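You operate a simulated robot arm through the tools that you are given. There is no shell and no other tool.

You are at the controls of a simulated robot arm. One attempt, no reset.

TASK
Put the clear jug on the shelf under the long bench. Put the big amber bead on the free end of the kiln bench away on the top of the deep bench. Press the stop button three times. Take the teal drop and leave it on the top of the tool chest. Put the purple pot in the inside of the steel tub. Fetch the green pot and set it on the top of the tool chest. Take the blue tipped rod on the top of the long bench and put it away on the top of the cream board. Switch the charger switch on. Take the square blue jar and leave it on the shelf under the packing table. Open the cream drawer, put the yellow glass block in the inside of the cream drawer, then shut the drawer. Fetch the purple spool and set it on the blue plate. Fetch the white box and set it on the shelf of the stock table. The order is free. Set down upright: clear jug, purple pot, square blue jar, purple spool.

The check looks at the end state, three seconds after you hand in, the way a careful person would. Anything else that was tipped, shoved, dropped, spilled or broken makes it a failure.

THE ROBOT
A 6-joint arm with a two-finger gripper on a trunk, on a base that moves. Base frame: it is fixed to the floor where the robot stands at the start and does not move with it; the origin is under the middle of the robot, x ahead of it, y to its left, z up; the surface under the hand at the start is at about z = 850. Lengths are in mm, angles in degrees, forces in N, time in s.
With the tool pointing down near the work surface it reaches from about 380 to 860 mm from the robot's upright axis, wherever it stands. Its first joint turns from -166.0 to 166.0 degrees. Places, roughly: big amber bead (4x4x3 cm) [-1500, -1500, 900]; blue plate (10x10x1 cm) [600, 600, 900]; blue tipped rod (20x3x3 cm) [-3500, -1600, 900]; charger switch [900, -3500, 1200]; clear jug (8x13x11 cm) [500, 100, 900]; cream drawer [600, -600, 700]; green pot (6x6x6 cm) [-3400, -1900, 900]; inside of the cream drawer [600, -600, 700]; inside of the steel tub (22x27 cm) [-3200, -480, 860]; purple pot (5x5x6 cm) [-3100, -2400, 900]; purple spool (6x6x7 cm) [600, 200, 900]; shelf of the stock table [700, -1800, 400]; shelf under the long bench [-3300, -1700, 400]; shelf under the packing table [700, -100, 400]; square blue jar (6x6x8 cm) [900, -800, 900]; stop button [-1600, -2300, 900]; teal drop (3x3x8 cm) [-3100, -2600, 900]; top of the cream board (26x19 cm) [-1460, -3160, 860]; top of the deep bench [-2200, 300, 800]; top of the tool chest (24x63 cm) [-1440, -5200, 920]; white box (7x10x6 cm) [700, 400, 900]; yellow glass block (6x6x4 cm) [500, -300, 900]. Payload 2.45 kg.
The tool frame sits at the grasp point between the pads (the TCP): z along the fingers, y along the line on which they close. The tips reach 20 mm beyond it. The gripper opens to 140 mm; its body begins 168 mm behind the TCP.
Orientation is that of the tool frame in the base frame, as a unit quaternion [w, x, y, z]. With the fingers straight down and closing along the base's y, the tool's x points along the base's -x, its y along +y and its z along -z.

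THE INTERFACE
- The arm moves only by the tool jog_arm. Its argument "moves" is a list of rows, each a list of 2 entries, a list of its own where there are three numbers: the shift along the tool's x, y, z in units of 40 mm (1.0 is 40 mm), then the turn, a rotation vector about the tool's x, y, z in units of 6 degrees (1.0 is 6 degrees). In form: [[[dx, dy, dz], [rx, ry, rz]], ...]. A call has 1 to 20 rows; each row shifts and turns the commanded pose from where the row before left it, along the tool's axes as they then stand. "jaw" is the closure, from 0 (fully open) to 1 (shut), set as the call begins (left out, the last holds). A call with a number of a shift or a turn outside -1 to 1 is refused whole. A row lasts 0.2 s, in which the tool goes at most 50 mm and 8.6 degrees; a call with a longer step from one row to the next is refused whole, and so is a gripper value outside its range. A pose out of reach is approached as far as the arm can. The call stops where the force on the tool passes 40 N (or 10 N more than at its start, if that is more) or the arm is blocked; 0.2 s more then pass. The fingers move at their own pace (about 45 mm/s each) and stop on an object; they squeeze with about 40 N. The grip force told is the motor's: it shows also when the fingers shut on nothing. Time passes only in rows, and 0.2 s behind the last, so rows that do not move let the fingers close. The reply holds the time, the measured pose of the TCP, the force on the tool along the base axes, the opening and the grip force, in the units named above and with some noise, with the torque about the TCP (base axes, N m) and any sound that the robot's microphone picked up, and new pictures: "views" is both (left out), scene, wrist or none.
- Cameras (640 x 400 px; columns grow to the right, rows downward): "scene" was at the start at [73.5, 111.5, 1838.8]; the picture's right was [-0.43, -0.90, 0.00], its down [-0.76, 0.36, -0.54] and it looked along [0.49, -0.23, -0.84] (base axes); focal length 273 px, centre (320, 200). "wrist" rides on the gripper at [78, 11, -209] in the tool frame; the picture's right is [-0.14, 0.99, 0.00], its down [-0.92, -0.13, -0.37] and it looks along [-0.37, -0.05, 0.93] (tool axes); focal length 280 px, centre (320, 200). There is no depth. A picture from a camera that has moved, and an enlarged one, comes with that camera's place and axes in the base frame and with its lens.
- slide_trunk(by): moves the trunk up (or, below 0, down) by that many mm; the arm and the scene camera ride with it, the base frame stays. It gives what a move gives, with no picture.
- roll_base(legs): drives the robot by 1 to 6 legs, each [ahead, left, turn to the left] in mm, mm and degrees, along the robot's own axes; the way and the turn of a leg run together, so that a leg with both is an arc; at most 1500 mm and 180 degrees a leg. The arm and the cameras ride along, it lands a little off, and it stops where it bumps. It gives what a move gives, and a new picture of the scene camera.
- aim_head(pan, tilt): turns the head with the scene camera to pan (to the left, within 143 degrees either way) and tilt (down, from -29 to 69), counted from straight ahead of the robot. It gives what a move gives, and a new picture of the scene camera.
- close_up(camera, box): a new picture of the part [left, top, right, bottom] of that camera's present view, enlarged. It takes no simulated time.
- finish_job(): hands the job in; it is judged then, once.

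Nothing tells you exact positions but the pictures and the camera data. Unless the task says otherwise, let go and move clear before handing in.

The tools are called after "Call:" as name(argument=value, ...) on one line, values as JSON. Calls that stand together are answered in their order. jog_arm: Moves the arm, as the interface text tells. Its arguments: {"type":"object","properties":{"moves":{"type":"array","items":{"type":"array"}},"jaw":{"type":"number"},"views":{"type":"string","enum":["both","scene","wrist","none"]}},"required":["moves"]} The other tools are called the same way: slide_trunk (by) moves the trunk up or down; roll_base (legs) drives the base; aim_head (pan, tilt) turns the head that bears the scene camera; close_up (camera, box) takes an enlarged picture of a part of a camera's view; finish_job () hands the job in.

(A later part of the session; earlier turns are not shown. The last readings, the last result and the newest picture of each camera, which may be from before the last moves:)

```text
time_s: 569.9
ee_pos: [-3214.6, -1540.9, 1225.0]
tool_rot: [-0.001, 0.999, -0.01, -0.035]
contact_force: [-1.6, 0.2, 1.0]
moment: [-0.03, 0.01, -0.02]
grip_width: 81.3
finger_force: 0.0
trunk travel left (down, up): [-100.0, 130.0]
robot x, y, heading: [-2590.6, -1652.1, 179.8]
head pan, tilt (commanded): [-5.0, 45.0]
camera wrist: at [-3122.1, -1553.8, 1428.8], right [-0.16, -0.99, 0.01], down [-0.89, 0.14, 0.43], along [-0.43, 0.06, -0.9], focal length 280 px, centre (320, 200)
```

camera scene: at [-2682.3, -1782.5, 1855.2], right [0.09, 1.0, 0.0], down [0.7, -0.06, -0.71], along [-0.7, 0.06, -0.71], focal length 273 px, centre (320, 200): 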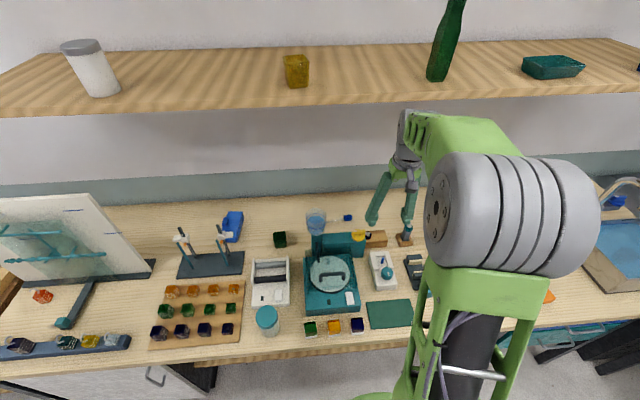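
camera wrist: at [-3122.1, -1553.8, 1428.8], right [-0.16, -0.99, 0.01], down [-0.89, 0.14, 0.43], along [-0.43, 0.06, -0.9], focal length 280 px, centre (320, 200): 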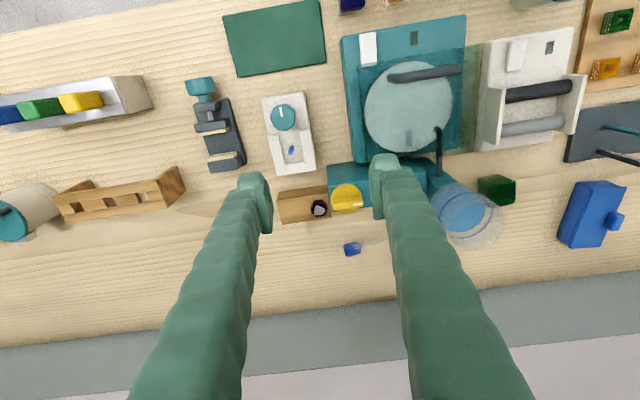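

The rod's handle is at about [−3504, −1727], its blue tip at [−3533, −1574]. A shelf above limits height (z≈1550), and a glass cup stands nearby (top ≈1095). I'll step closer, lower a bit, and rotate the jaw to close across the handle.

Call:
roll_base(legs=[[50, 0, 0]])

Call:
jog_arm(moves=[[[0, -0.5, 0.9], [0, 0, -0.7]], [[0, 0, 0.9], [0, 0, -1]], [[0, 0, 0.9], [0, 0, -1]], [[0, 0, 0.9], [0, 0, -1]], [[0, 0, 0], [0, 0, -1]], [[0, 0, 0], [0, 0, -1]], [[0, 0, 0], [0, 0, -1]], [[0, 0, 0], [0, 0, -1]], [[0, 0, 0], [0, 0, -1]], [[0, 0, 0], [0, 0, -1]], [[0, 0, 0], [0, 0, -1]], [[0, 0, 0], [0, 0, -1]], [[0, 0, 0], [0, 0, -1]], [[0, 0, 0], [0, 0, -1]], [[0, 0, 0], [0, 0, -1]], [[0, 0, 0], [0, 0, -1]], [[0, 0, 0], [0, 0, -1]], [[0, 0, 0], [0, 0, 0]]], views="wrist")

```text
time_s: 570.8
ee_pos: [-3265.4, -1540.9, 1224.6]
tool_rot: [0.0, 0.999, -0.009, -0.033]
contact_force: [-0.7, 1.0, 0.1]
moment: [0.01, -0.1, -0.01]
grip_width: 81.2
finger_force: 0.0
trunk travel left (down, up): [-100.0, 130.0]
robot x, y, heading: [-2641.1, -1648.8, 179.8]
head pan, tilt (commanded): [-5.0, 45.0]
camera scene: at [-2732.5, -1782.5, 1855.2], right [0.09, 1.0, 0.0], down [0.71, -0.06, -0.71], along [-0.7, 0.06, -0.71], focal length 273 px, centre (320, 200)
```

scene: 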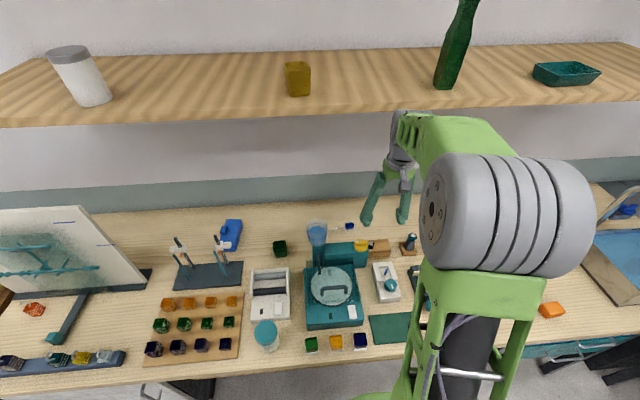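

```text
time_s: 574.6
ee_pos: [-3275.9, -1521.4, 1081.1]
tool_rot: [-0.027, 0.648, 0.761, -0.021]
contact_force: [0.8, 0.0, -0.3]
moment: [-0.01, -0.01, 0.03]
grip_width: 81.0
finger_force: 0.0
trunk travel left (down, up): [-100.0, 130.0]
robot x, y, heading: [-2640.4, -1651.5, 179.8]
head pan, tilt (commanded): [-5.0, 45.0]
camera wrist: at [-3261.7, -1443.0, 1290.5], right [1.0, 0.02, -0.07], down [0.05, -0.93, 0.37], along [-0.06, -0.37, -0.93], focal length 280 px, centre (320, 200)
```

wrist: 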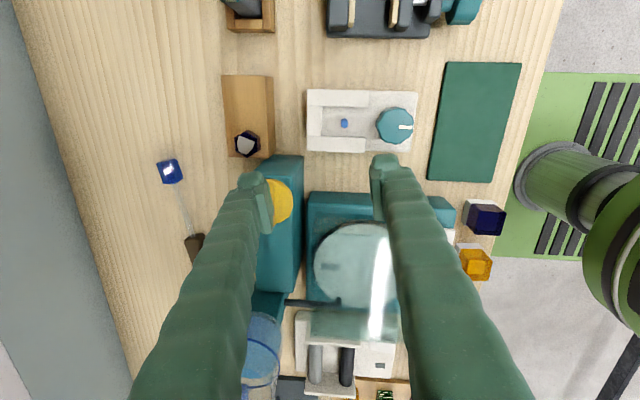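

Rotation fine. Moving back toward the wall first (clear of the cup), then over the handle.

Call:
jog_arm(moves=[[[0.15, -0.97, 0.2], [0, 0, 0]], [[0.15, -0.97, 0.2], [0, 0, 0]], [[0.15, -0.97, 0.2], [0, 0, 0]], [[0.15, -0.97, 0.2], [0, 0, 0]], [[0.15, -0.97, 0.2], [0, 0, 0]], [[0.15, -0.97, 0.2], [0, 0, 0]], [[-0.97, -0.15, 0.2], [0, 0, 0]], [[-0.97, -0.15, 0.2], [0, 0, 0]], [[-0.97, -0.15, 0.2], [0, 0, 0]], [[0, 0, 0], [0, 0, 0]]], jaw=0.5, views="wrist")

```text
time_s: 576.8
ee_pos: [-3517.0, -1639.6, 1023.6]
tool_rot: [-0.026, 0.648, 0.761, -0.023]
contact_force: [0.9, -0.4, -0.1]
moment: [-0.01, 0.03, 0.0]
grip_width: 70.3
finger_force: 0.2
trunk travel left (down, up): [-100.0, 130.0]
robot x, y, heading: [-2641.7, -1649.5, 179.9]
head pan, tilt (commanded): [-5.0, 45.0]
camera wrist: at [-3503.7, -1561.8, 1233.6], right [1.0, 0.02, -0.07], down [0.05, -0.93, 0.37], along [-0.06, -0.37, -0.93], focal length 280 px, centre (320, 200)
```

wrist: 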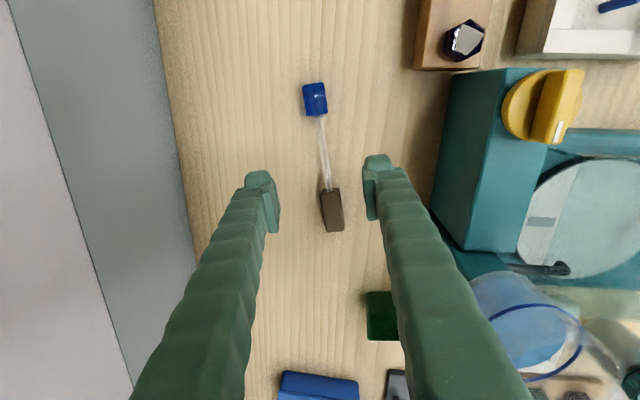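

Perfect view of the rod; the jaw is parallel to it. Shift ~80 mm toward the handle and go down.

Call:
jog_arm(moves=[[[-0.7, 0, 0.2], [0, 0, 0]], [[-0.7, 0, 0.3], [0, 0, 0]], [[-0.6, 0, 0.5], [0, 0, 0]], [[0, 0, 0.6], [0, 0, 0]], [[0, 0, 0.5], [0, 0, 0]], [[0, 0, 0], [0, 0, 0]]], views="wrist")

```text
time_s: 578.2
ee_pos: [-3507.7, -1719.7, 942.8]
tool_rot: [-0.026, 0.647, 0.761, -0.022]
contact_force: [-0.4, -0.3, -0.1]
moment: [0.05, -0.02, 0.01]
grip_width: 69.9
finger_force: 0.0
trunk travel left (down, up): [-100.0, 130.0]
robot x, y, heading: [-2638.1, -1654.2, 179.9]
head pan, tilt (commanded): [-5.0, 45.0]
camera wrist: at [-3494.0, -1641.4, 1151.5], right [1.0, 0.02, -0.07], down [0.05, -0.93, 0.37], along [-0.06, -0.37, -0.93], focal length 280 px, centre (320, 200)
```

wrist: 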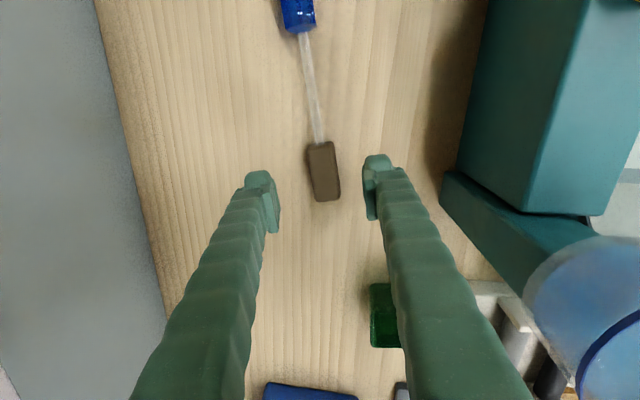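

Call:
jog_arm(moves=[[[0, 0.05, 0.6], [0, 0, 0]], [[0, 0, 0.6], [0, 0, 0]], [[0, 0, 0.4], [0, 0, 0]], [[0, 0, 0.17], [0, 0, 0]], [[0, 0, 0], [0, 0, 0]]], views="none")

Call:
jog_arm(moves=[[[0, 0, 0], [0, 0, 0]], [[0, 0, 0], [0, 0, 0]], [[0, 0, 0], [0, 0, 0]], [[0, 0, 0], [0, 0, 0]]], jaw=1, views="wrist")

```text
time_s: 579.4
ee_pos: [-3509.4, -1718.1, 870.1]
tool_rot: [-0.026, 0.647, 0.761, -0.023]
contact_force: [0.0, -0.9, 5.3]
moment: [0.0, -0.28, -0.01]
grip_width: 70.3
finger_force: 0.1
trunk travel left (down, up): [-100.0, 130.0]
robot x, y, heading: [-2642.9, -1652.0, 179.8]
head pan, tilt (commanded): [-5.0, 45.0]
```

```text
time_s: 580.4
ee_pos: [-3509.9, -1719.9, 871.7]
tool_rot: [-0.027, 0.647, 0.761, -0.023]
contact_force: [1.6, 1.1, 6.4]
moment: [0.19, -0.2, 0.19]
grip_width: 26.9
finger_force: 34.6
trunk travel left (down, up): [-100.0, 130.0]
robot x, y, heading: [-2634.3, -1650.2, 180.0]
head pan, tilt (commanded): [-5.0, 45.0]
camera wrist: at [-3496.4, -1640.8, 1080.5], right [1.0, 0.02, -0.07], down [0.05, -0.93, 0.37], along [-0.06, -0.37, -0.93], focal length 280 px, centre (320, 200)
```

wrist: 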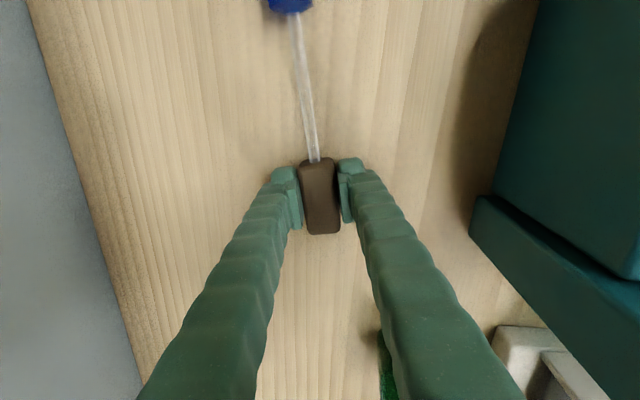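

Call:
jog_arm(moves=[[[0, 0, 0], [0, 0, 0]], [[0, 0, -0.2], [0, 0, 0]], [[0, 0, -0.4], [0, 0, 0]], [[0, 0, -0.5], [0, 0, 0]], [[0, 0, 0], [0, 0, 0]]], views="wrist")

```text
time_s: 581.6
ee_pos: [-3505.5, -1717.6, 913.8]
tool_rot: [-0.027, 0.648, 0.761, -0.021]
contact_force: [-0.1, -0.8, -0.8]
moment: [-0.06, -0.02, 0.0]
grip_width: 27.0
finger_force: 39.7
trunk travel left (down, up): [-100.0, 130.0]
robot x, y, heading: [-2642.5, -1650.8, 179.9]
head pan, tilt (commanded): [-5.0, 45.0]
camera wrist: at [-3492.8, -1640.0, 1123.3], right [1.0, 0.02, -0.07], down [0.05, -0.93, 0.37], along [-0.06, -0.37, -0.93], focal length 280 px, centre (320, 200)
```

wrist: 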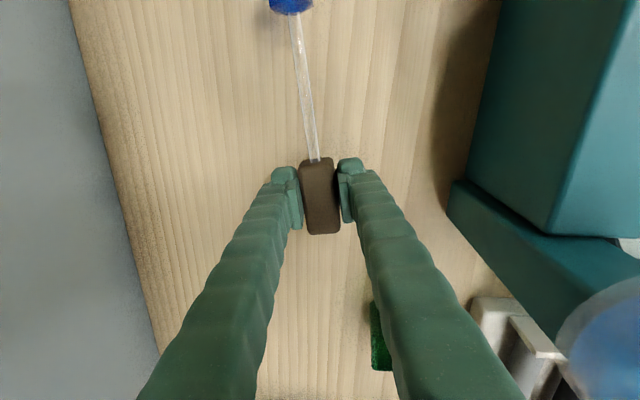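

Holding (27 mm). Up, then +y away from the cup, then back toward me.

Call:
jog_arm(moves=[[[0, 0, -0.8], [0, 0, 0]], [[0, 0, -0.9], [0, 0, 0]], [[0, 0, -0.9], [0, 0, 0]], [[0.9, 0.15, -0.1], [0, 0, 0]], [[0.9, 0.15, -0.1], [0, 0, 0]], [[0.9, 0.15, -0.1], [0, 0, 0]], [[0.9, 0.15, -0.1], [0, 0, 0]], [[-0.15, 0.93, 0], [0, 0, 0]], [[-0.15, 0.93, 0], [0, 0, 0]], [[-0.15, 0.93, 0], [0, 0, 0]], [[-0.15, 0.93, -0.2], [0, 0, 0]], [[-0.15, 0.93, -0.2], [0, 0, 0]], [[-0.15, 0.93, -0.2], [0, 0, 0]], [[-0.15, 0.93, -0.2], [0, 0, 0]], [[0, 0, 0], [0, 0, 0]]], views="both")

```text
time_s: 584.8
ee_pos: [-3232.5, -1573.7, 1047.1]
tool_rot: [-0.027, 0.647, 0.761, -0.022]
contact_force: [0.4, -0.5, -1.4]
moment: [-0.08, -0.02, 0.03]
grip_width: 27.0
finger_force: 40.1
trunk travel left (down, up): [-100.0, 130.0]
robot x, y, heading: [-2637.9, -1654.1, 179.9]
head pan, tilt (commanded): [-5.0, 45.0]
camera scene: at [-2731.1, -1782.5, 1855.3], right [0.09, 1.0, 0.0], down [0.7, -0.06, -0.71], along [-0.7, 0.06, -0.71], focal length 273 px, centre (320, 200)
camera wrist: at [-3219.6, -1495.5, 1256.1], right [1.0, 0.02, -0.07], down [0.05, -0.93, 0.37], along [-0.06, -0.37, -0.93], focal length 280 px, centre (320, 200)
```

scene: 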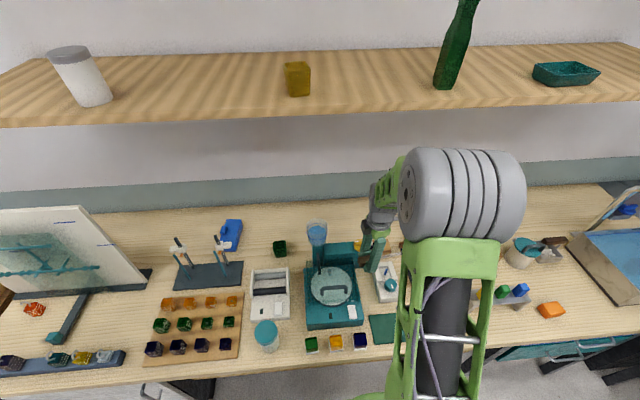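
wrist: 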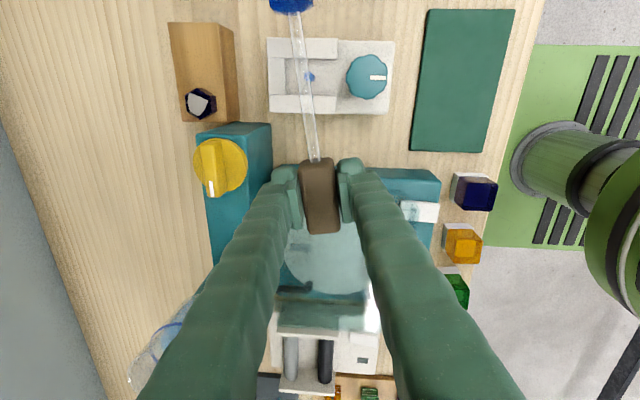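

Next: carry the rod to the cream board on the kiln bench; I'll approach from this aisle facing +x. Raise, back into the aisle, and turn around.

Call:
jog_arm(moves=[[[0, 0, -0.8], [0, 0, 0.9]], [[0, 0, -0.8], [0, 0, 1]], [[0, 0, -0.8], [0, 0, 1]], [[0, 0, 0], [0, 0, 1]], [[0, 0, 0], [0, 0, 1]], [[0, 0, 0], [0, 0, 1]], [[0, 0, 0], [0, 0, 1]], [[0, 0, 0], [0, 0, 1]], [[0, 0, 0], [0, 0, 1]], [[0, 0, 0], [0, 0, 1]], [[0, 0, 0], [0, 0, 1]], [[0, 0, 0], [0, 0, 1]], [[0, 0, 0], [0, 0, 1]], [[0, 0, 0], [0, 0, 1]], [[0, 0, 0], [0, 0, 1]], [[0, 0, 0], [0, 0, 1]], [[0, 0, 0], [0, 0, 0.7]], [[0, 0, 0], [0, 0, 0]]], views="none")

Call:
roll_base(legs=[[-180, 0, 0], [0, 0, 180], [-60, 0, 0]])

```text
time_s: 588.6
ee_pos: [-3226.2, -1573.9, 1143.3]
tool_rot: [0.0, 0.999, -0.005, -0.035]
contact_force: [-0.4, -1.2, -0.7]
moment: [0.01, 0.09, 0.01]
grip_width: 26.8
finger_force: 39.7
trunk travel left (down, up): [-100.0, 130.0]
robot x, y, heading: [-2641.0, -1648.7, 180.0]
head pan, tilt (commanded): [-5.0, 45.0]
```

```text
time_s: 597.9
ee_pos: [-1944.6, -1757.7, 1145.1]
tool_rot: [0.035, 0.03, 0.999, -0.002]
contact_force: [-1.8, 0.1, -0.7]
moment: [-0.01, -0.17, -0.07]
grip_width: 26.8
finger_force: 39.9
trunk travel left (down, up): [-100.0, 130.0]
robot x, y, heading: [-2523.1, -1648.0, -3.0]
head pan, tilt (commanded): [-5.0, 45.0]
camera scene: at [-2426.0, -1519.0, 1855.5], right [-0.14, -0.99, 0.0], down [-0.7, 0.1, -0.71], along [0.7, -0.1, -0.71], focal length 273 px, centre (320, 200)
```

scene: 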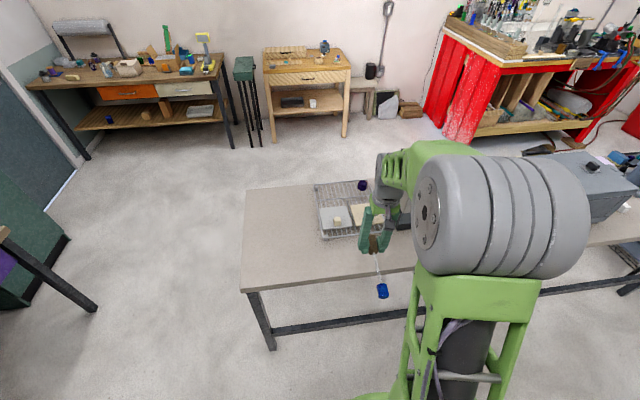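

Facing the kiln bench. Driving along the aisle to the cream board.

Call:
roll_base(legs=[[0, 0, 3], [0, -1450, 0]])

Call:
aim_head(pan=0, tilt=45)

```text
time_s: 611.1
ee_pos: [-1946.8, -3169.9, 1144.9]
tool_rot: [0.035, 0.005, 0.999, 0.001]
contact_force: [-0.1, 0.2, -0.2]
moment: [-0.04, -0.1, 0.0]
grip_width: 26.6
finger_force: 39.9
trunk travel left (down, up): [-100.0, 130.0]
robot x, y, heading: [-2528.7, -3088.5, -0.1]
head pan, tilt (commanded): [-5.0, 45.0]
camera scene: at [-2437.7, -2956.3, 1855.3], right [-0.09, -1.0, 0.0], down [-0.7, 0.07, -0.71], along [0.7, -0.07, -0.71], focal length 273 px, centre (320, 200)
```

scene: 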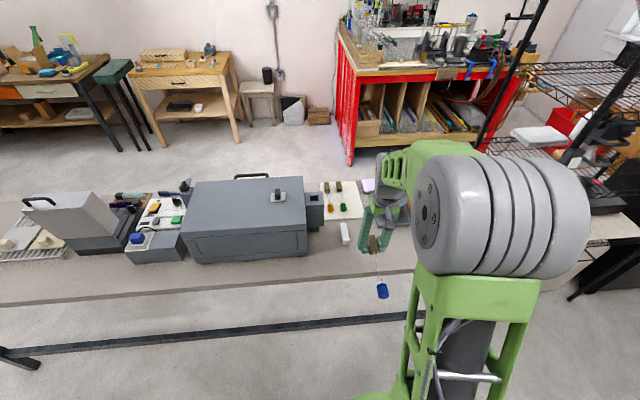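

```text
time_s: 611.8
ee_pos: [-1945.5, -3169.7, 1144.6]
tool_rot: [0.035, 0.006, 0.999, 0.0]
contact_force: [-0.2, 0.9, -1.4]
moment: [0.04, -0.11, 0.0]
grip_width: 26.2
finger_force: 39.9
trunk travel left (down, up): [-100.0, 130.0]
robot x, y, heading: [-2530.9, -3089.9, -0.3]
head pan, tilt (commanded): [0.0, 45.0]
camera scene: at [-2437.3, -2949.2, 1855.3], right [-0.01, -1.0, 0.0], down [-0.71, 0.0, -0.71], along [0.71, 0.0, -0.71], focal length 273 px, centre (320, 200)
```

scene: 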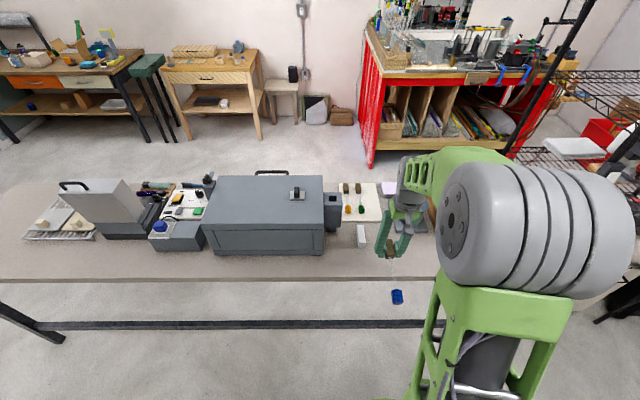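

The cream board lies just right of the kiln. Driving up to the bench and looking down at the board.

Call:
roll_base(legs=[[325, 0, 0]])

Call:
jog_arm(moves=[[[-0.8, -0.2, 0], [0, 0, 0]], [[-0.8, -0.2, 0], [0, 0, 0]], [[-0.8, -0.2, 0], [0, 0, 0]], [[0, 0, 0], [0, 0, 0]]], views="wrist")

```text
time_s: 613.9
ee_pos: [-1625.0, -3174.3, 1144.1]
tool_rot: [0.034, 0.008, 0.999, 0.0]
contact_force: [0.4, 0.1, -1.7]
moment: [0.01, -0.07, 0.0]
grip_width: 26.8
finger_force: 40.2
trunk travel left (down, up): [-100.0, 130.0]
robot x, y, heading: [-2211.6, -3090.0, -0.6]
head pan, tilt (commanded): [0.0, 45.0]
camera scene: at [-2115.0, -2952.0, 1855.3], right [-0.01, -1.0, 0.0], down [-0.71, 0.01, -0.71], along [0.71, -0.01, -0.71], focal length 273 px, centre (320, 200)
```

scene: 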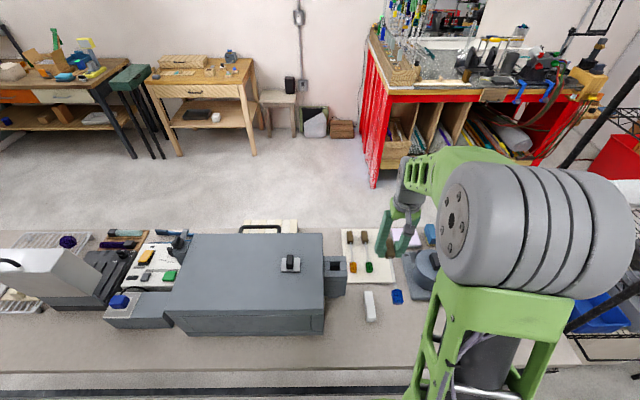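

```text
time_s: 614.9
ee_pos: [-1530.8, -3200.4, 1149.1]
tool_rot: [0.034, 0.008, 0.999, -0.001]
contact_force: [-0.3, 1.3, -2.2]
moment: [0.0, -0.11, -0.02]
grip_width: 26.8
finger_force: 39.9
trunk travel left (down, up): [-100.0, 130.0]
robot x, y, heading: [-2205.3, -3095.4, -0.5]
head pan, tilt (commanded): [0.0, 45.0]
camera wrist: at [-1622.0, -3189.0, 1353.7], right [0.15, 0.99, 0.01], down [0.89, -0.14, 0.43], along [0.43, -0.06, -0.9], focal length 280 px, centre (320, 200)
```

wrist: 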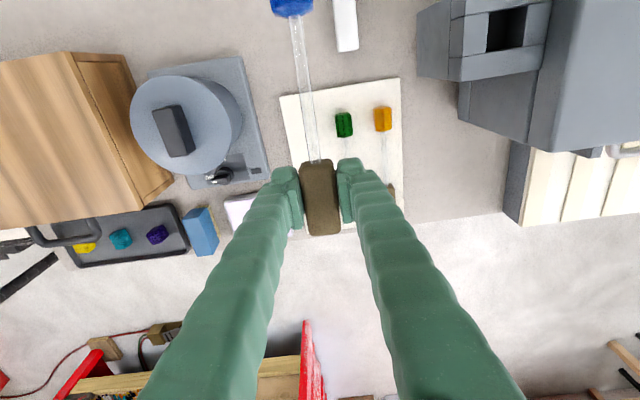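

The board's free strip is at y −3259…−3175. Target for the handle: about [−1375, −3228], rod parallel to the others. Moving over.

Call:
jog_arm(moves=[[[-0.7, -0.15, 0], [0, 0, 0]], [[-0.9, -0.17, 0], [0, 0, 0]], [[-0.9, -0.17, 0], [0, 0, 0]], [[-0.9, -0.14, 0], [0, 0, 0]], [[-0.13, 0, 0.7], [0, 0, 0]], [[0, 0, 0.9], [0, 0, 0]], [[0, 0, 0.9], [0, 0, 0]], [[0, 0, 0.9], [0, 0, 0]], [[0, 0, 0.9], [0, 0, 0]], [[0, 0, 0.9], [0, 0, 0]], [[0, 0, 0], [0, 0, 0]]], views="wrist")

```text
time_s: 617.3
ee_pos: [-1374.1, -3227.9, 951.2]
tool_rot: [0.035, 0.007, 0.999, 0.0]
contact_force: [0.3, -0.1, -0.7]
moment: [0.01, -0.07, -0.02]
grip_width: 26.7
finger_force: 39.8
trunk travel left (down, up): [-100.0, 130.0]
robot x, y, heading: [-2208.3, -3095.9, -0.7]
head pan, tilt (commanded): [0.0, 45.0]
camera wrist: at [-1465.3, -3215.9, 1155.6], right [0.15, 0.99, 0.01], down [0.89, -0.14, 0.43], along [0.43, -0.06, -0.9], focal length 280 px, centre (320, 200)
```

wrist: 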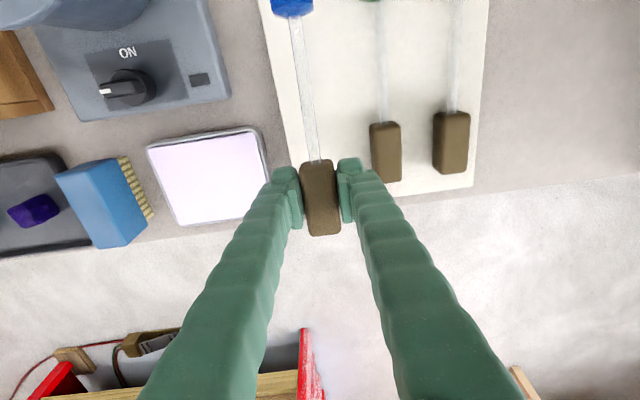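

Alignment is good: inside the board and clear of the green rod's handle. Lowering.

Call:
jog_arm(moves=[[[0, 0, 0.6], [0, 0, 0]], [[0, 0, 0.5], [0, 0, 0]], [[0, 0, 0.3], [0, 0, 0]], [[0, 0, 0.15], [0, 0, 0]], [[0, 0, 0], [0, 0, 0]]], views="none")

Call:
jog_arm(moves=[[[0, 0, 0.07], [0, 0, 0]], [[0, 0, 0], [0, 0, 0]]], views="none")

```text
time_s: 618.5
ee_pos: [-1369.1, -3228.2, 890.0]
tool_rot: [0.035, 0.008, 0.999, 0.0]
contact_force: [2.2, 0.7, 6.4]
moment: [0.04, 0.99, -0.04]
grip_width: 26.5
finger_force: 39.5
trunk travel left (down, up): [-100.0, 130.0]
robot x, y, heading: [-2209.5, -3091.1, -0.4]
head pan, tilt (commanded): [0.0, 45.0]
```

```text
time_s: 619.1
ee_pos: [-1369.5, -3228.5, 887.2]
tool_rot: [0.035, 0.008, 0.999, 0.0]
contact_force: [2.6, 0.6, 6.0]
moment: [0.04, 0.85, 0.03]
grip_width: 26.4
finger_force: 40.2
trunk travel left (down, up): [-100.0, 130.0]
robot x, y, heading: [-2208.9, -3094.4, -0.7]
head pan, tilt (commanded): [0.0, 45.0]
```

The tip touches first because the tool leans ~4°. Lifting slightly, levelling the rod, then lowering again.

Call:
jog_arm(moves=[[[0, 0, -0.3], [0, 0, 0]], [[0, 0, 0], [0.33, 0.4, 0]], [[0, 0, 0], [0.32, 0.38, 0]], [[0, 0, 0], [0, 0, 0]]], views="none")

Call:
jog_arm(moves=[[[0, 0, 0.2], [0, 0, 0]], [[0, 0, 0.15], [0, 0, 0]], [[0, 0, 0], [0, 0, 0]]], views="wrist")

```text
time_s: 620.1
ee_pos: [-1370.0, -3228.5, 898.5]
tool_rot: [-0.006, 0.009, 0.999, -0.034]
contact_force: [0.4, -0.2, -1.2]
moment: [-0.04, -0.11, -0.04]
grip_width: 26.5
finger_force: 39.8
trunk travel left (down, up): [-100.0, 130.0]
robot x, y, heading: [-2209.6, -3091.0, -0.7]
head pan, tilt (commanded): [0.0, 45.0]
```

```text
time_s: 620.9
ee_pos: [-1372.5, -3229.3, 885.7]
tool_rot: [-0.006, 0.008, 0.999, -0.035]
contact_force: [-0.4, 0.2, 1.1]
moment: [0.05, -0.14, 0.01]
grip_width: 26.6
finger_force: 40.0
trunk travel left (down, up): [-100.0, 130.0]
robot x, y, heading: [-2212.9, -3094.7, -0.6]
head pan, tilt (commanded): [0.0, 45.0]
camera wrist: at [-1446.1, -3203.5, 1095.0], right [0.15, 0.99, -0.07], down [0.92, -0.12, 0.37], along [0.35, -0.12, -0.93], focal length 280 px, centre (320, 200)
```

wrist: 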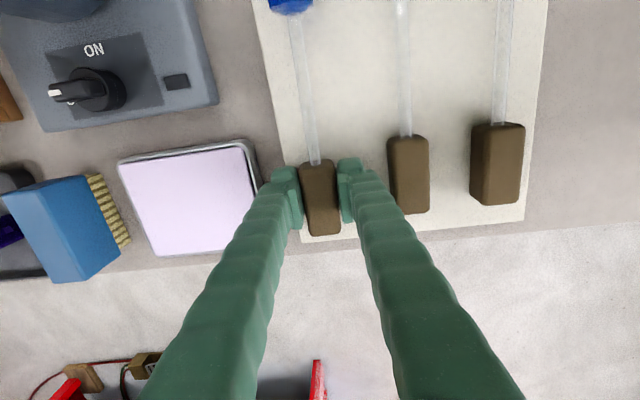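

Call:
jog_arm(moves=[[[0, 0, 0.06], [0, 0, 0]], [[0, 0, 0], [0, 0, 0]]], views="none")

Call:
jog_arm(moves=[[[0, 0, 0.05], [0, 0, 0]], [[0, 0, 0], [0, 0, 0]]], views="none")

```text
time_s: 621.5
ee_pos: [-1371.6, -3227.7, 886.6]
tool_rot: [-0.004, 0.01, 0.999, -0.034]
contact_force: [-0.5, 1.3, 11.8]
moment: [0.13, -0.53, 0.0]
grip_width: 26.8
finger_force: 39.6
trunk travel left (down, up): [-100.0, 130.0]
robot x, y, heading: [-2207.1, -3091.7, -0.5]
head pan, tilt (commanded): [0.0, 45.0]
```

```text
time_s: 622.1
ee_pos: [-1370.5, -3230.3, 883.4]
tool_rot: [-0.004, 0.009, 0.999, -0.035]
contact_force: [1.5, -0.5, 21.8]
moment: [0.25, -0.91, -0.05]
grip_width: 26.7
finger_force: 40.2
trunk travel left (down, up): [-100.0, 130.0]
robot x, y, heading: [-2208.4, -3094.9, -0.3]
head pan, tilt (commanded): [0.0, 45.0]
```

Seated on the board. Back off the pressure, then open just a little so as not to touch the neighbour rod, and rise.

Call:
jog_arm(moves=[[[0, 0, -0.05], [0, 0, 0]], [[0, 0, 0], [0, 0, 0]]], views="none")

Call:
jog_arm(moves=[[[0, 0, 0], [0, 0, 0]], [[0, 0, 0], [0, 0, 0]]], jaw=0.72, views="wrist")

Call:
jog_arm(moves=[[[0, 0, -0.3], [0, 0, 0]], [[0, 0, -0.6], [0, 0, 0]], [[0, 0, -0.9], [0, 0, 0]], [[0, 0, -0.9], [0, 0, 0]], [[0, 0, -0.9], [0, 0, 0]], [[0, 0, -0.9], [0, 0, 0]], [[0, 0, -0.9], [0, 0, 0]], [[0, 0, 0], [0, 0, 0]]], views="wrist")

```text
time_s: 622.7
ee_pos: [-1370.9, -3228.9, 884.8]
tool_rot: [-0.007, 0.009, 0.999, -0.034]
contact_force: [5.4, -3.1, 13.8]
moment: [0.11, -0.76, -0.15]
grip_width: 26.8
finger_force: 40.6
trunk travel left (down, up): [-100.0, 130.0]
robot x, y, heading: [-2209.1, -3094.6, -0.6]
head pan, tilt (commanded): [0.0, 45.0]
```

```text
time_s: 623.3
ee_pos: [-1371.6, -3231.3, 884.5]
tool_rot: [-0.008, 0.009, 0.999, -0.035]
contact_force: [-0.9, -10.0, 11.0]
moment: [0.05, -0.12, -0.13]
grip_width: 32.1
finger_force: 0.1
trunk travel left (down, up): [-100.0, 130.0]
robot x, y, heading: [-2211.1, -3090.7, -0.6]
head pan, tilt (commanded): [0.0, 45.0]
camera wrist: at [-1447.3, -3205.0, 1092.9], right [0.16, 0.99, -0.07], down [0.92, -0.12, 0.36], along [0.35, -0.12, -0.93], focal length 280 px, centre (320, 200)
```

wrist: 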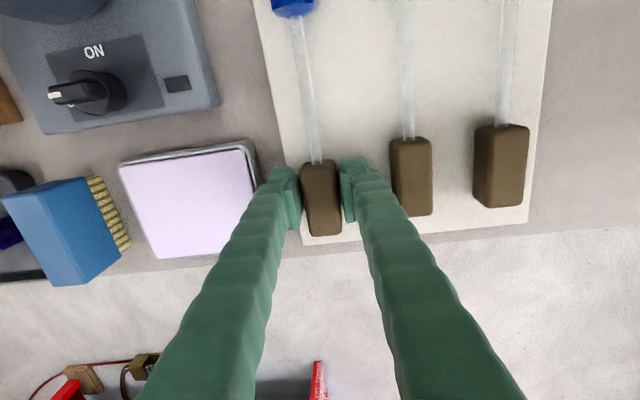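

```text
time_s: 625.1
ee_pos: [-1368.0, -3213.0, 1098.8]
tool_rot: [-0.007, 0.009, 0.999, -0.034]
contact_force: [0.6, -0.3, 0.5]
moment: [-0.02, 0.01, 0.01]
grip_width: 39.2
finger_force: 0.0
trunk travel left (down, up): [-100.0, 130.0]
robot x, y, heading: [-2211.2, -3088.9, -0.5]
head pan, tilt (commanded): [0.0, 45.0]
camera wrist: at [-1442.3, -3187.4, 1307.8], right [0.15, 0.99, -0.07], down [0.92, -0.12, 0.36], along [0.35, -0.12, -0.93], focal length 280 px, centre (320, 200)
```

wrist: 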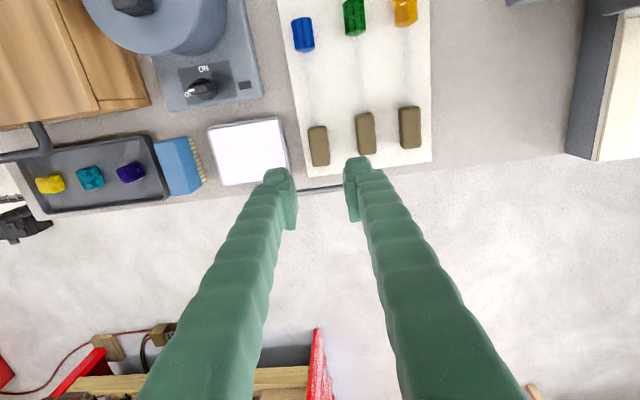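

The blue rod lies on the cream board beside the others. Next the teal drop; retract, back up, and turn toward the long bench.

Call:
jog_arm(moves=[[[0.9, 0, -0.3], [0, 0, 0]], [[0.9, 0, -0.3], [0, 0, 0]], [[0.9, 0, 0], [0, 0, 0]], [[0.9, 0, 0], [0, 0, 0]], [[0.9, 0, 0], [0, 0, 0]], [[0.9, 0, 0], [0, 0, 0]], [[0.8, 0, 0], [0, 0, 0]], [[0, 0, 0], [0, 0, 0]]], views="none")

Call:
roll_base(legs=[[-210, 0, 0], [0, 0, 180], [0, -480, 0], [60, 0, 0]])

Call:
close_up(camera="scene", box=[120, 150, 400, 330])

```text
time_s: 626.9
ee_pos: [-1614.3, -3207.3, 1123.3]
tool_rot: [-0.006, 0.008, 0.999, -0.035]
contact_force: [0.4, 0.3, 0.9]
moment: [0.0, -0.01, 0.0]
grip_width: 39.3
finger_force: 0.0
trunk travel left (down, up): [-100.0, 130.0]
robot x, y, heading: [-2205.0, -3092.2, -0.8]
head pan, tilt (commanded): [0.0, 45.0]
```

```text
time_s: 640.9
ee_pos: [-3096.9, -2520.7, 1123.2]
tool_rot: [-0.034, 0.999, 0.012, 0.006]
contact_force: [-0.3, 1.0, -0.5]
moment: [0.0, -0.1, 0.03]
grip_width: 39.1
finger_force: 0.0
trunk travel left (down, up): [-100.0, 130.0]
robot x, y, heading: [-2500.2, -2604.8, -178.0]
head pan, tilt (commanded): [0.0, 45.0]
camera scene: at [-2585.8, -2750.9, 1855.2], right [-0.03, 1.0, 0.0], down [0.71, 0.02, -0.71], along [-0.71, -0.02, -0.71], focal length 273 px, centre (320, 200)
```

scene: 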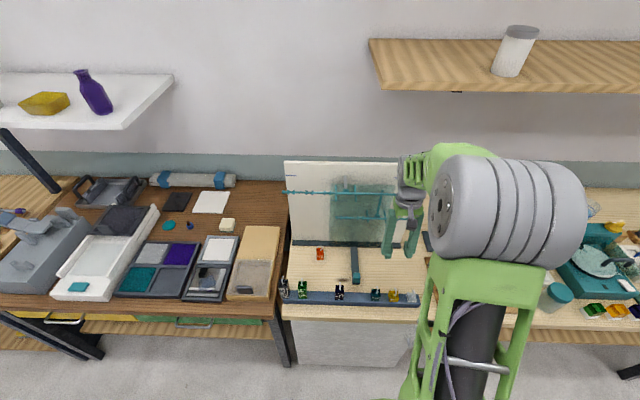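

```text
2.22 times, centred on (260, 240) of scene
camera zoom: at [-2585.8, -2750.9, 1855.2], right [-0.03, 1.0, 0.0], down [0.71, 0.02, -0.71], along [-0.71, -0.02, -0.71], focal length 608 px, centre (453, 111)
```

zoom: 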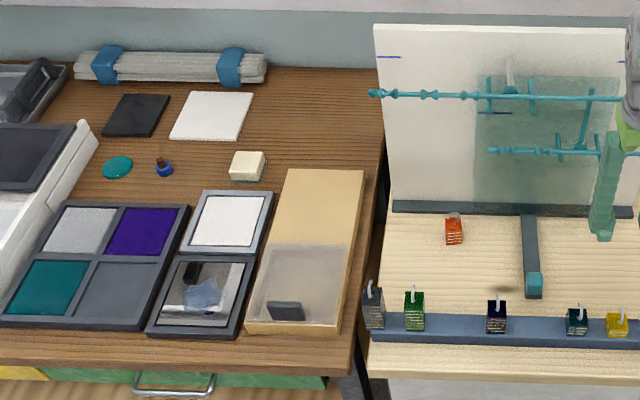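

The teal drop stands on the rail at about [−3060, −2558]. I'll close across the rail (along x). Rotate the wrist and look from above.

Call:
jog_arm(moves=[[[0.5, 0.5, 0], [0, 0, -1]], [[0, 0, 0], [0, 0, -1]], [[0, 0, 0], [0, 0, -1]], [[0, 0, 0], [0, 0, -1]], [[0, 0, 0], [0, 0, -1]], [[0, 0, 0], [0, 0, -1]], [[0, 0, 0], [0, 0, -1]], [[0, 0, 0], [0, 0, -1]], [[0, 0, 0], [0, 0, -1]], [[0, 0, 0], [0, 0, -1]], [[0, 0, 0], [0, 0, -1]], [[0, 0, 0], [0, 0, -1]], [[0, 0, 0], [0, 0, -1]], [[0, 0, 0], [0, 0, -1]], [[0, 0, 0], [0, 0, -0.8]], [[0, 0, 0], [0, 0, 0]]], jaw=0.5, views="wrist")

```text
time_s: 644.3
ee_pos: [-3077.1, -2539.5, 1123.6]
tool_rot: [-0.019, 0.705, 0.709, 0.028]
contact_force: [-0.8, 0.0, 0.3]
moment: [-0.02, 0.03, -0.01]
grip_width: 70.0
finger_force: 0.1
trunk travel left (down, up): [-100.0, 130.0]
robot x, y, heading: [-2499.8, -2607.2, -177.9]
head pan, tilt (commanded): [0.0, 45.0]
camera wrist: at [-3067.6, -2476.7, 1337.8], right [0.99, -0.13, 0.0], down [-0.13, -0.94, 0.3], along [-0.04, -0.3, -0.95], focal length 280 px, centre (320, 200)
```

wrist: 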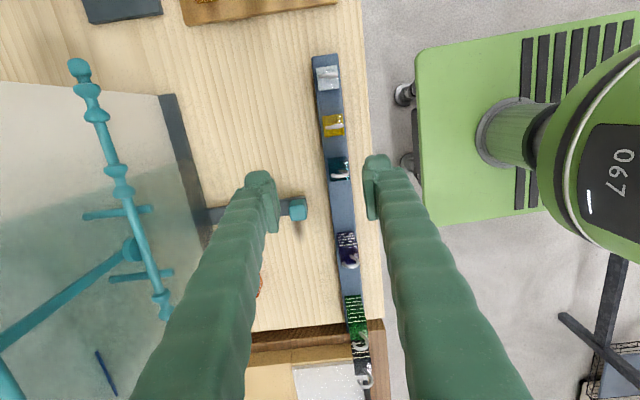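

Call:
close_up(camera="wrist", box=[290, 100, 390, 220])

```text
3.33 times, centred on (340, 160) of wrist
camera zoom: at [-3067.6, -2476.7, 1337.8], right [0.99, -0.13, 0.0], down [-0.13, -0.94, 0.3], along [-0.04, -0.3, -0.95], focal length 935 px, centre (253, 333)
```

zoom: 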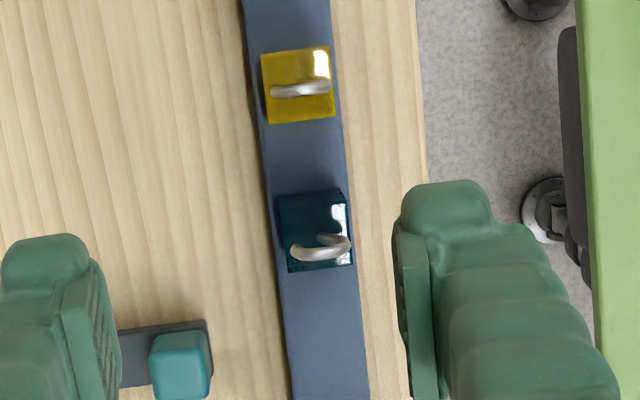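

The drop is a 31 mm square body with a hook, aligned with my jaw. Moving over it and down.

Call:
jog_arm(moves=[[[-0.54, 0.3, 0], [0, 0, 0]], [[-0.53, 0.31, 0.4], [0, 0, 0]], [[0, 0, 0.9], [0, 0, 0]], [[0, 0, 0.9], [0, 0, 0]], [[0, 0, 0.9], [0, 0, 0]], [[0, 0, 0.9], [0, 0, 0]], [[0, 0, 0], [0, 0, 0]]], jaw=0.55, views="wrist")

Call:
close_up(camera="wrist", box=[250, 100, 400, 220])

```text
time_s: 645.9
ee_pos: [-3048.0, -2572.1, 960.6]
tool_rot: [-0.02, 0.706, 0.708, 0.028]
contact_force: [-0.8, -0.6, -0.2]
moment: [-0.01, 0.03, 0.02]
grip_width: 63.1
finger_force: 0.0
trunk travel left (down, up): [-100.0, 130.0]
robot x, y, heading: [-2498.9, -2607.3, -178.1]
head pan, tilt (commanded): [0.0, 45.0]
camera wrist: at [-3040.5, -2508.5, 1174.4], right [0.99, -0.13, 0.0], down [-0.13, -0.94, 0.3], along [-0.04, -0.3, -0.95], focal length 280 px, centre (320, 200)
```

wrist: 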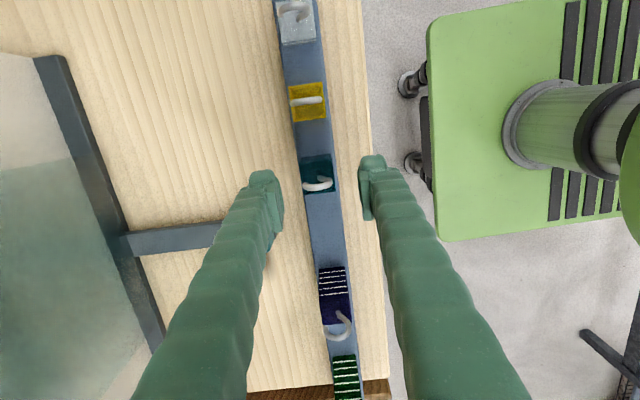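

```text
3.33 times, centred on (325, 160) of wrist
camera zoom: at [-3040.5, -2508.5, 1174.4], right [0.99, -0.13, 0.0], down [-0.13, -0.94, 0.3], along [-0.04, -0.3, -0.95], focal length 935 px, centre (303, 333)
```

zoom: 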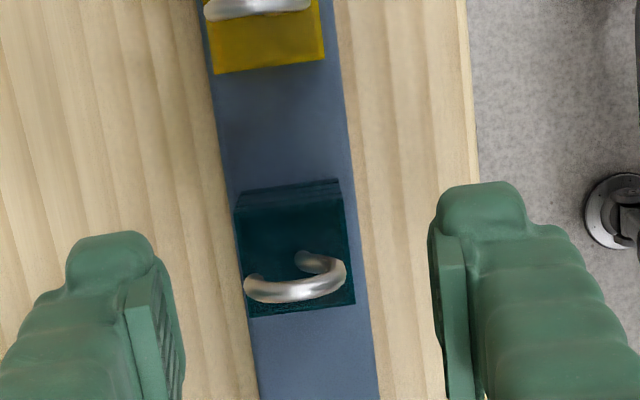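

Call:
jog_arm(moves=[[[0.08, -0.04, 0.5], [0, 0, 0]], [[0, 0, 0.5], [0, 0, 0]], [[0, 0, 0.4], [0, 0, 0]], [[0, 0, 0.15], [0, 0, 0]], [[0, 0, 0], [0, 0, 0]]], views="none")

Call:
jog_arm(moves=[[[0, 0, 0], [0, 0, 0]], [[0, 0, 0], [0, 0, 0]], [[0, 0, 0], [0, 0, 0]], [[0, 0, 0], [0, 0, 0]]], jaw=1, views="wrist")

```text
time_s: 647.1
ee_pos: [-3051.1, -2564.1, 899.3]
tool_rot: [-0.021, 0.705, 0.708, 0.028]
contact_force: [0.1, 1.1, 0.1]
moment: [-0.03, 0.02, 0.02]
grip_width: 62.8
finger_force: 0.0
trunk travel left (down, up): [-100.0, 130.0]
robot x, y, heading: [-2501.2, -2608.2, -178.2]
head pan, tilt (commanded): [0.0, 45.0]
```

```text
time_s: 648.1
ee_pos: [-3050.7, -2562.9, 898.5]
tool_rot: [-0.019, 0.706, 0.708, 0.028]
contact_force: [2.8, -0.6, -2.8]
moment: [0.01, 0.0, 0.04]
grip_width: 37.5
finger_force: 44.6
trunk travel left (down, up): [-100.0, 130.0]
robot x, y, heading: [-2498.2, -2609.9, -178.2]
head pan, tilt (commanded): [0.0, 45.0]
camera wrist: at [-3042.2, -2500.1, 1113.3], right [0.99, -0.13, 0.0], down [-0.13, -0.94, 0.3], along [-0.04, -0.3, -0.95], focal length 280 px, centre (320, 200)
```

wrist: 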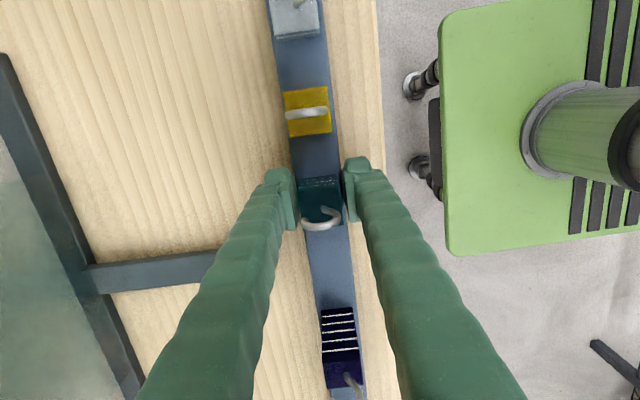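

The jaw stopped at 37.5 mm: the tips caught the rail itself. Open, rise ~12 mm and grip only the drop.

Call:
jog_arm(moves=[[[0, 0, 0], [0, 0, 0]], [[0, 0, 0], [0, 0, 0]], [[0, 0, 0], [0, 0, 0]], [[0, 0, -0.3], [0, 0, 0]], [[0, 0, 0], [0, 0, 0]]], jaw=0.55, views="none")

Call:
jog_arm(moves=[[[0, 0, 0], [0, 0, 0]], [[0, 0, 0], [0, 0, 0]], [[0, 0, 0], [0, 0, 0]], [[0, 0, 0], [0, 0, 0]]], jaw=1, views="wrist")

```text
time_s: 649.3
ee_pos: [-3051.5, -2564.2, 910.7]
tool_rot: [-0.02, 0.705, 0.708, 0.028]
contact_force: [-0.3, 0.0, -0.4]
moment: [0.02, 0.01, 0.01]
grip_width: 62.7
finger_force: 0.1
trunk travel left (down, up): [-100.0, 130.0]
robot x, y, heading: [-2500.4, -2608.8, -178.4]
head pan, tilt (commanded): [0.0, 45.0]
```

```text
time_s: 650.3
ee_pos: [-3051.4, -2564.0, 911.3]
tool_rot: [-0.021, 0.705, 0.708, 0.028]
contact_force: [0.4, 0.2, -0.9]
moment: [-0.06, 0.0, -0.02]
grip_width: 28.8
finger_force: 40.1
trunk travel left (down, up): [-100.0, 130.0]
robot x, y, heading: [-2501.4, -2610.1, -178.1]
head pan, tilt (commanded): [0.0, 45.0]
camera wrist: at [-3043.3, -2501.6, 1124.8], right [0.99, -0.13, 0.0], down [-0.13, -0.94, 0.3], along [-0.04, -0.3, -0.95], focal length 280 px, centre (320, 200)
```

wrist: 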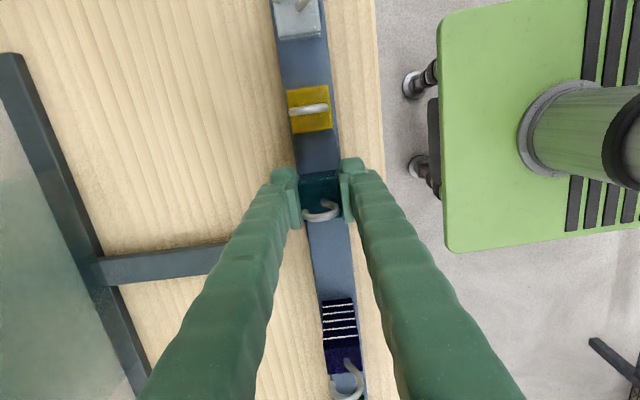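

Now 28.8 mm: the drop itself. Lifting slowly.

Call:
jog_arm(moves=[[[0, 0, -0.2], [0, 0, 0]], [[0, 0, -0.4], [0, 0, 0]], [[0, 0, -0.6], [0, 0, 0]], [[0, 0, -0.6], [0, 0, 0]], [[0, 0, 0], [0, 0, 0]]], views="wrist")

```text
time_s: 651.5
ee_pos: [-3053.0, -2570.4, 983.0]
tool_rot: [-0.021, 0.706, 0.708, 0.028]
contact_force: [-0.6, -0.5, -0.3]
moment: [0.02, -0.01, -0.04]
grip_width: 28.5
finger_force: 39.9
trunk travel left (down, up): [-100.0, 130.0]
robot x, y, heading: [-2500.0, -2606.1, -178.0]
head pan, tilt (commanded): [0.0, 45.0]
camera wrist: at [-3044.7, -2506.7, 1197.4], right [0.99, -0.13, 0.0], down [-0.13, -0.94, 0.3], along [-0.04, -0.3, -0.95], focal length 280 px, centre (320, 200)
```

wrist: 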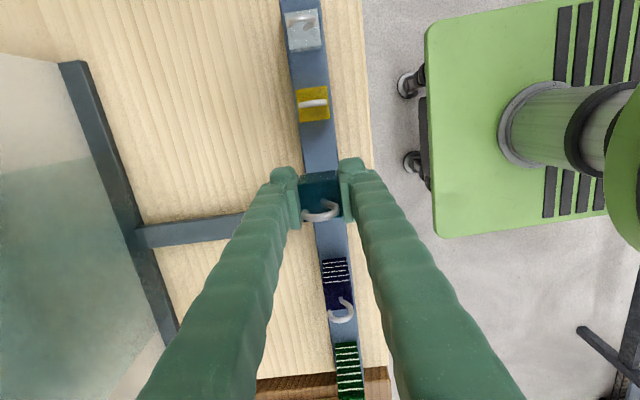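

The drop is in hand. Raise it, unwind the wrist, and look south for the way to the tool chest.

Call:
jog_arm(moves=[[[0, 0, -0.9], [0, 0, 1]], [[0, 0, -0.9], [0, 0, 1]], [[0, 0, -0.9], [0, 0, 1]], [[0, 0, -0.9], [0, 0, 1]], [[0, 0, 0], [0, 0, 1]], [[0, 0, 0], [0, 0, 1]], [[0, 0, 0], [0, 0, 1]], [[0, 0, 0], [0, 0, 1]], [[0, 0, 0], [0, 0, 1]], [[0, 0, 0], [0, 0, 1]], [[0, 0, 0], [0, 0, 1]], [[0, 0, 0], [0, 0, 1]], [[0, 0, 0], [0, 0, 1]], [[0, 0, 0], [0, 0, 1]], [[0, 0, 0], [0, 0, 1]], [[0, 0, 0], [0, 0, 0]]], views="none")

Call:
aim_head(pan=75, tilt=25)

Call:
aim_head(pan=115, tilt=25)

```text
time_s: 654.9
ee_pos: [-3053.8, -2579.1, 1127.4]
tool_rot: [-0.034, 0.999, 0.001, 0.005]
contact_force: [0.3, -0.1, -0.7]
moment: [0.03, -0.05, 0.02]
grip_width: 28.5
finger_force: 40.4
trunk travel left (down, up): [-100.0, 130.0]
robot x, y, heading: [-2495.0, -2608.6, -178.2]
head pan, tilt (commanded): [0.0, 45.0]
```

```text
time_s: 656.4
ee_pos: [-3053.0, -2579.7, 1126.1]
tool_rot: [-0.034, 0.999, 0.002, 0.005]
contact_force: [0.0, -0.6, -0.7]
moment: [0.0, 0.01, 0.01]
grip_width: 28.5
finger_force: 39.8
trunk travel left (down, up): [-100.0, 130.0]
robot x, y, heading: [-2499.9, -2611.0, -178.2]
head pan, tilt (commanded): [75.0, 25.0]
camera scene: at [-2524.0, -2837.9, 1885.9], right [-0.97, 0.23, 0.0], down [0.1, 0.41, -0.91], along [-0.21, -0.88, -0.42], focal length 273 px, centre (320, 200)
```

scene: 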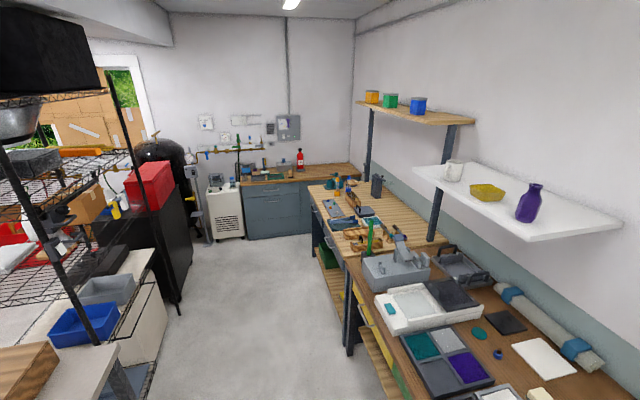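

```text
time_s: 657.5
ee_pos: [-3054.0, -2579.0, 1126.4]
tool_rot: [-0.034, 0.999, 0.002, 0.005]
contact_force: [-1.0, -0.2, -1.2]
moment: [-0.01, 0.01, 0.03]
grip_width: 28.6
finger_force: 39.8
trunk travel left (down, up): [-100.0, 130.0]
robot x, y, heading: [-2499.9, -2608.7, -178.3]
head pan, tilt (commanded): [115.0, 25.0]
camera scene: at [-2461.4, -2830.4, 1885.9], right [-0.89, -0.45, 0.0], down [-0.19, 0.38, -0.91], along [0.41, -0.81, -0.42], focal length 273 px, centre (320, 200)
```

scene: 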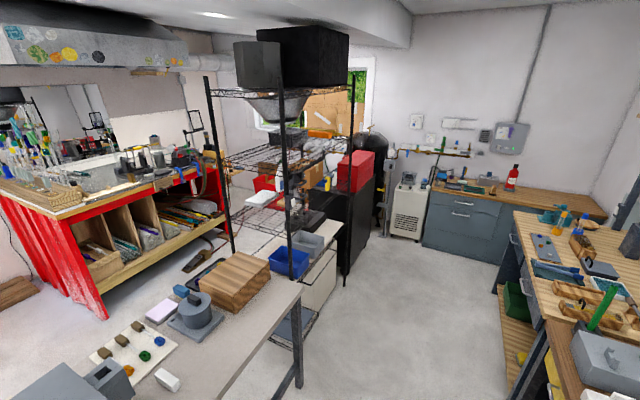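

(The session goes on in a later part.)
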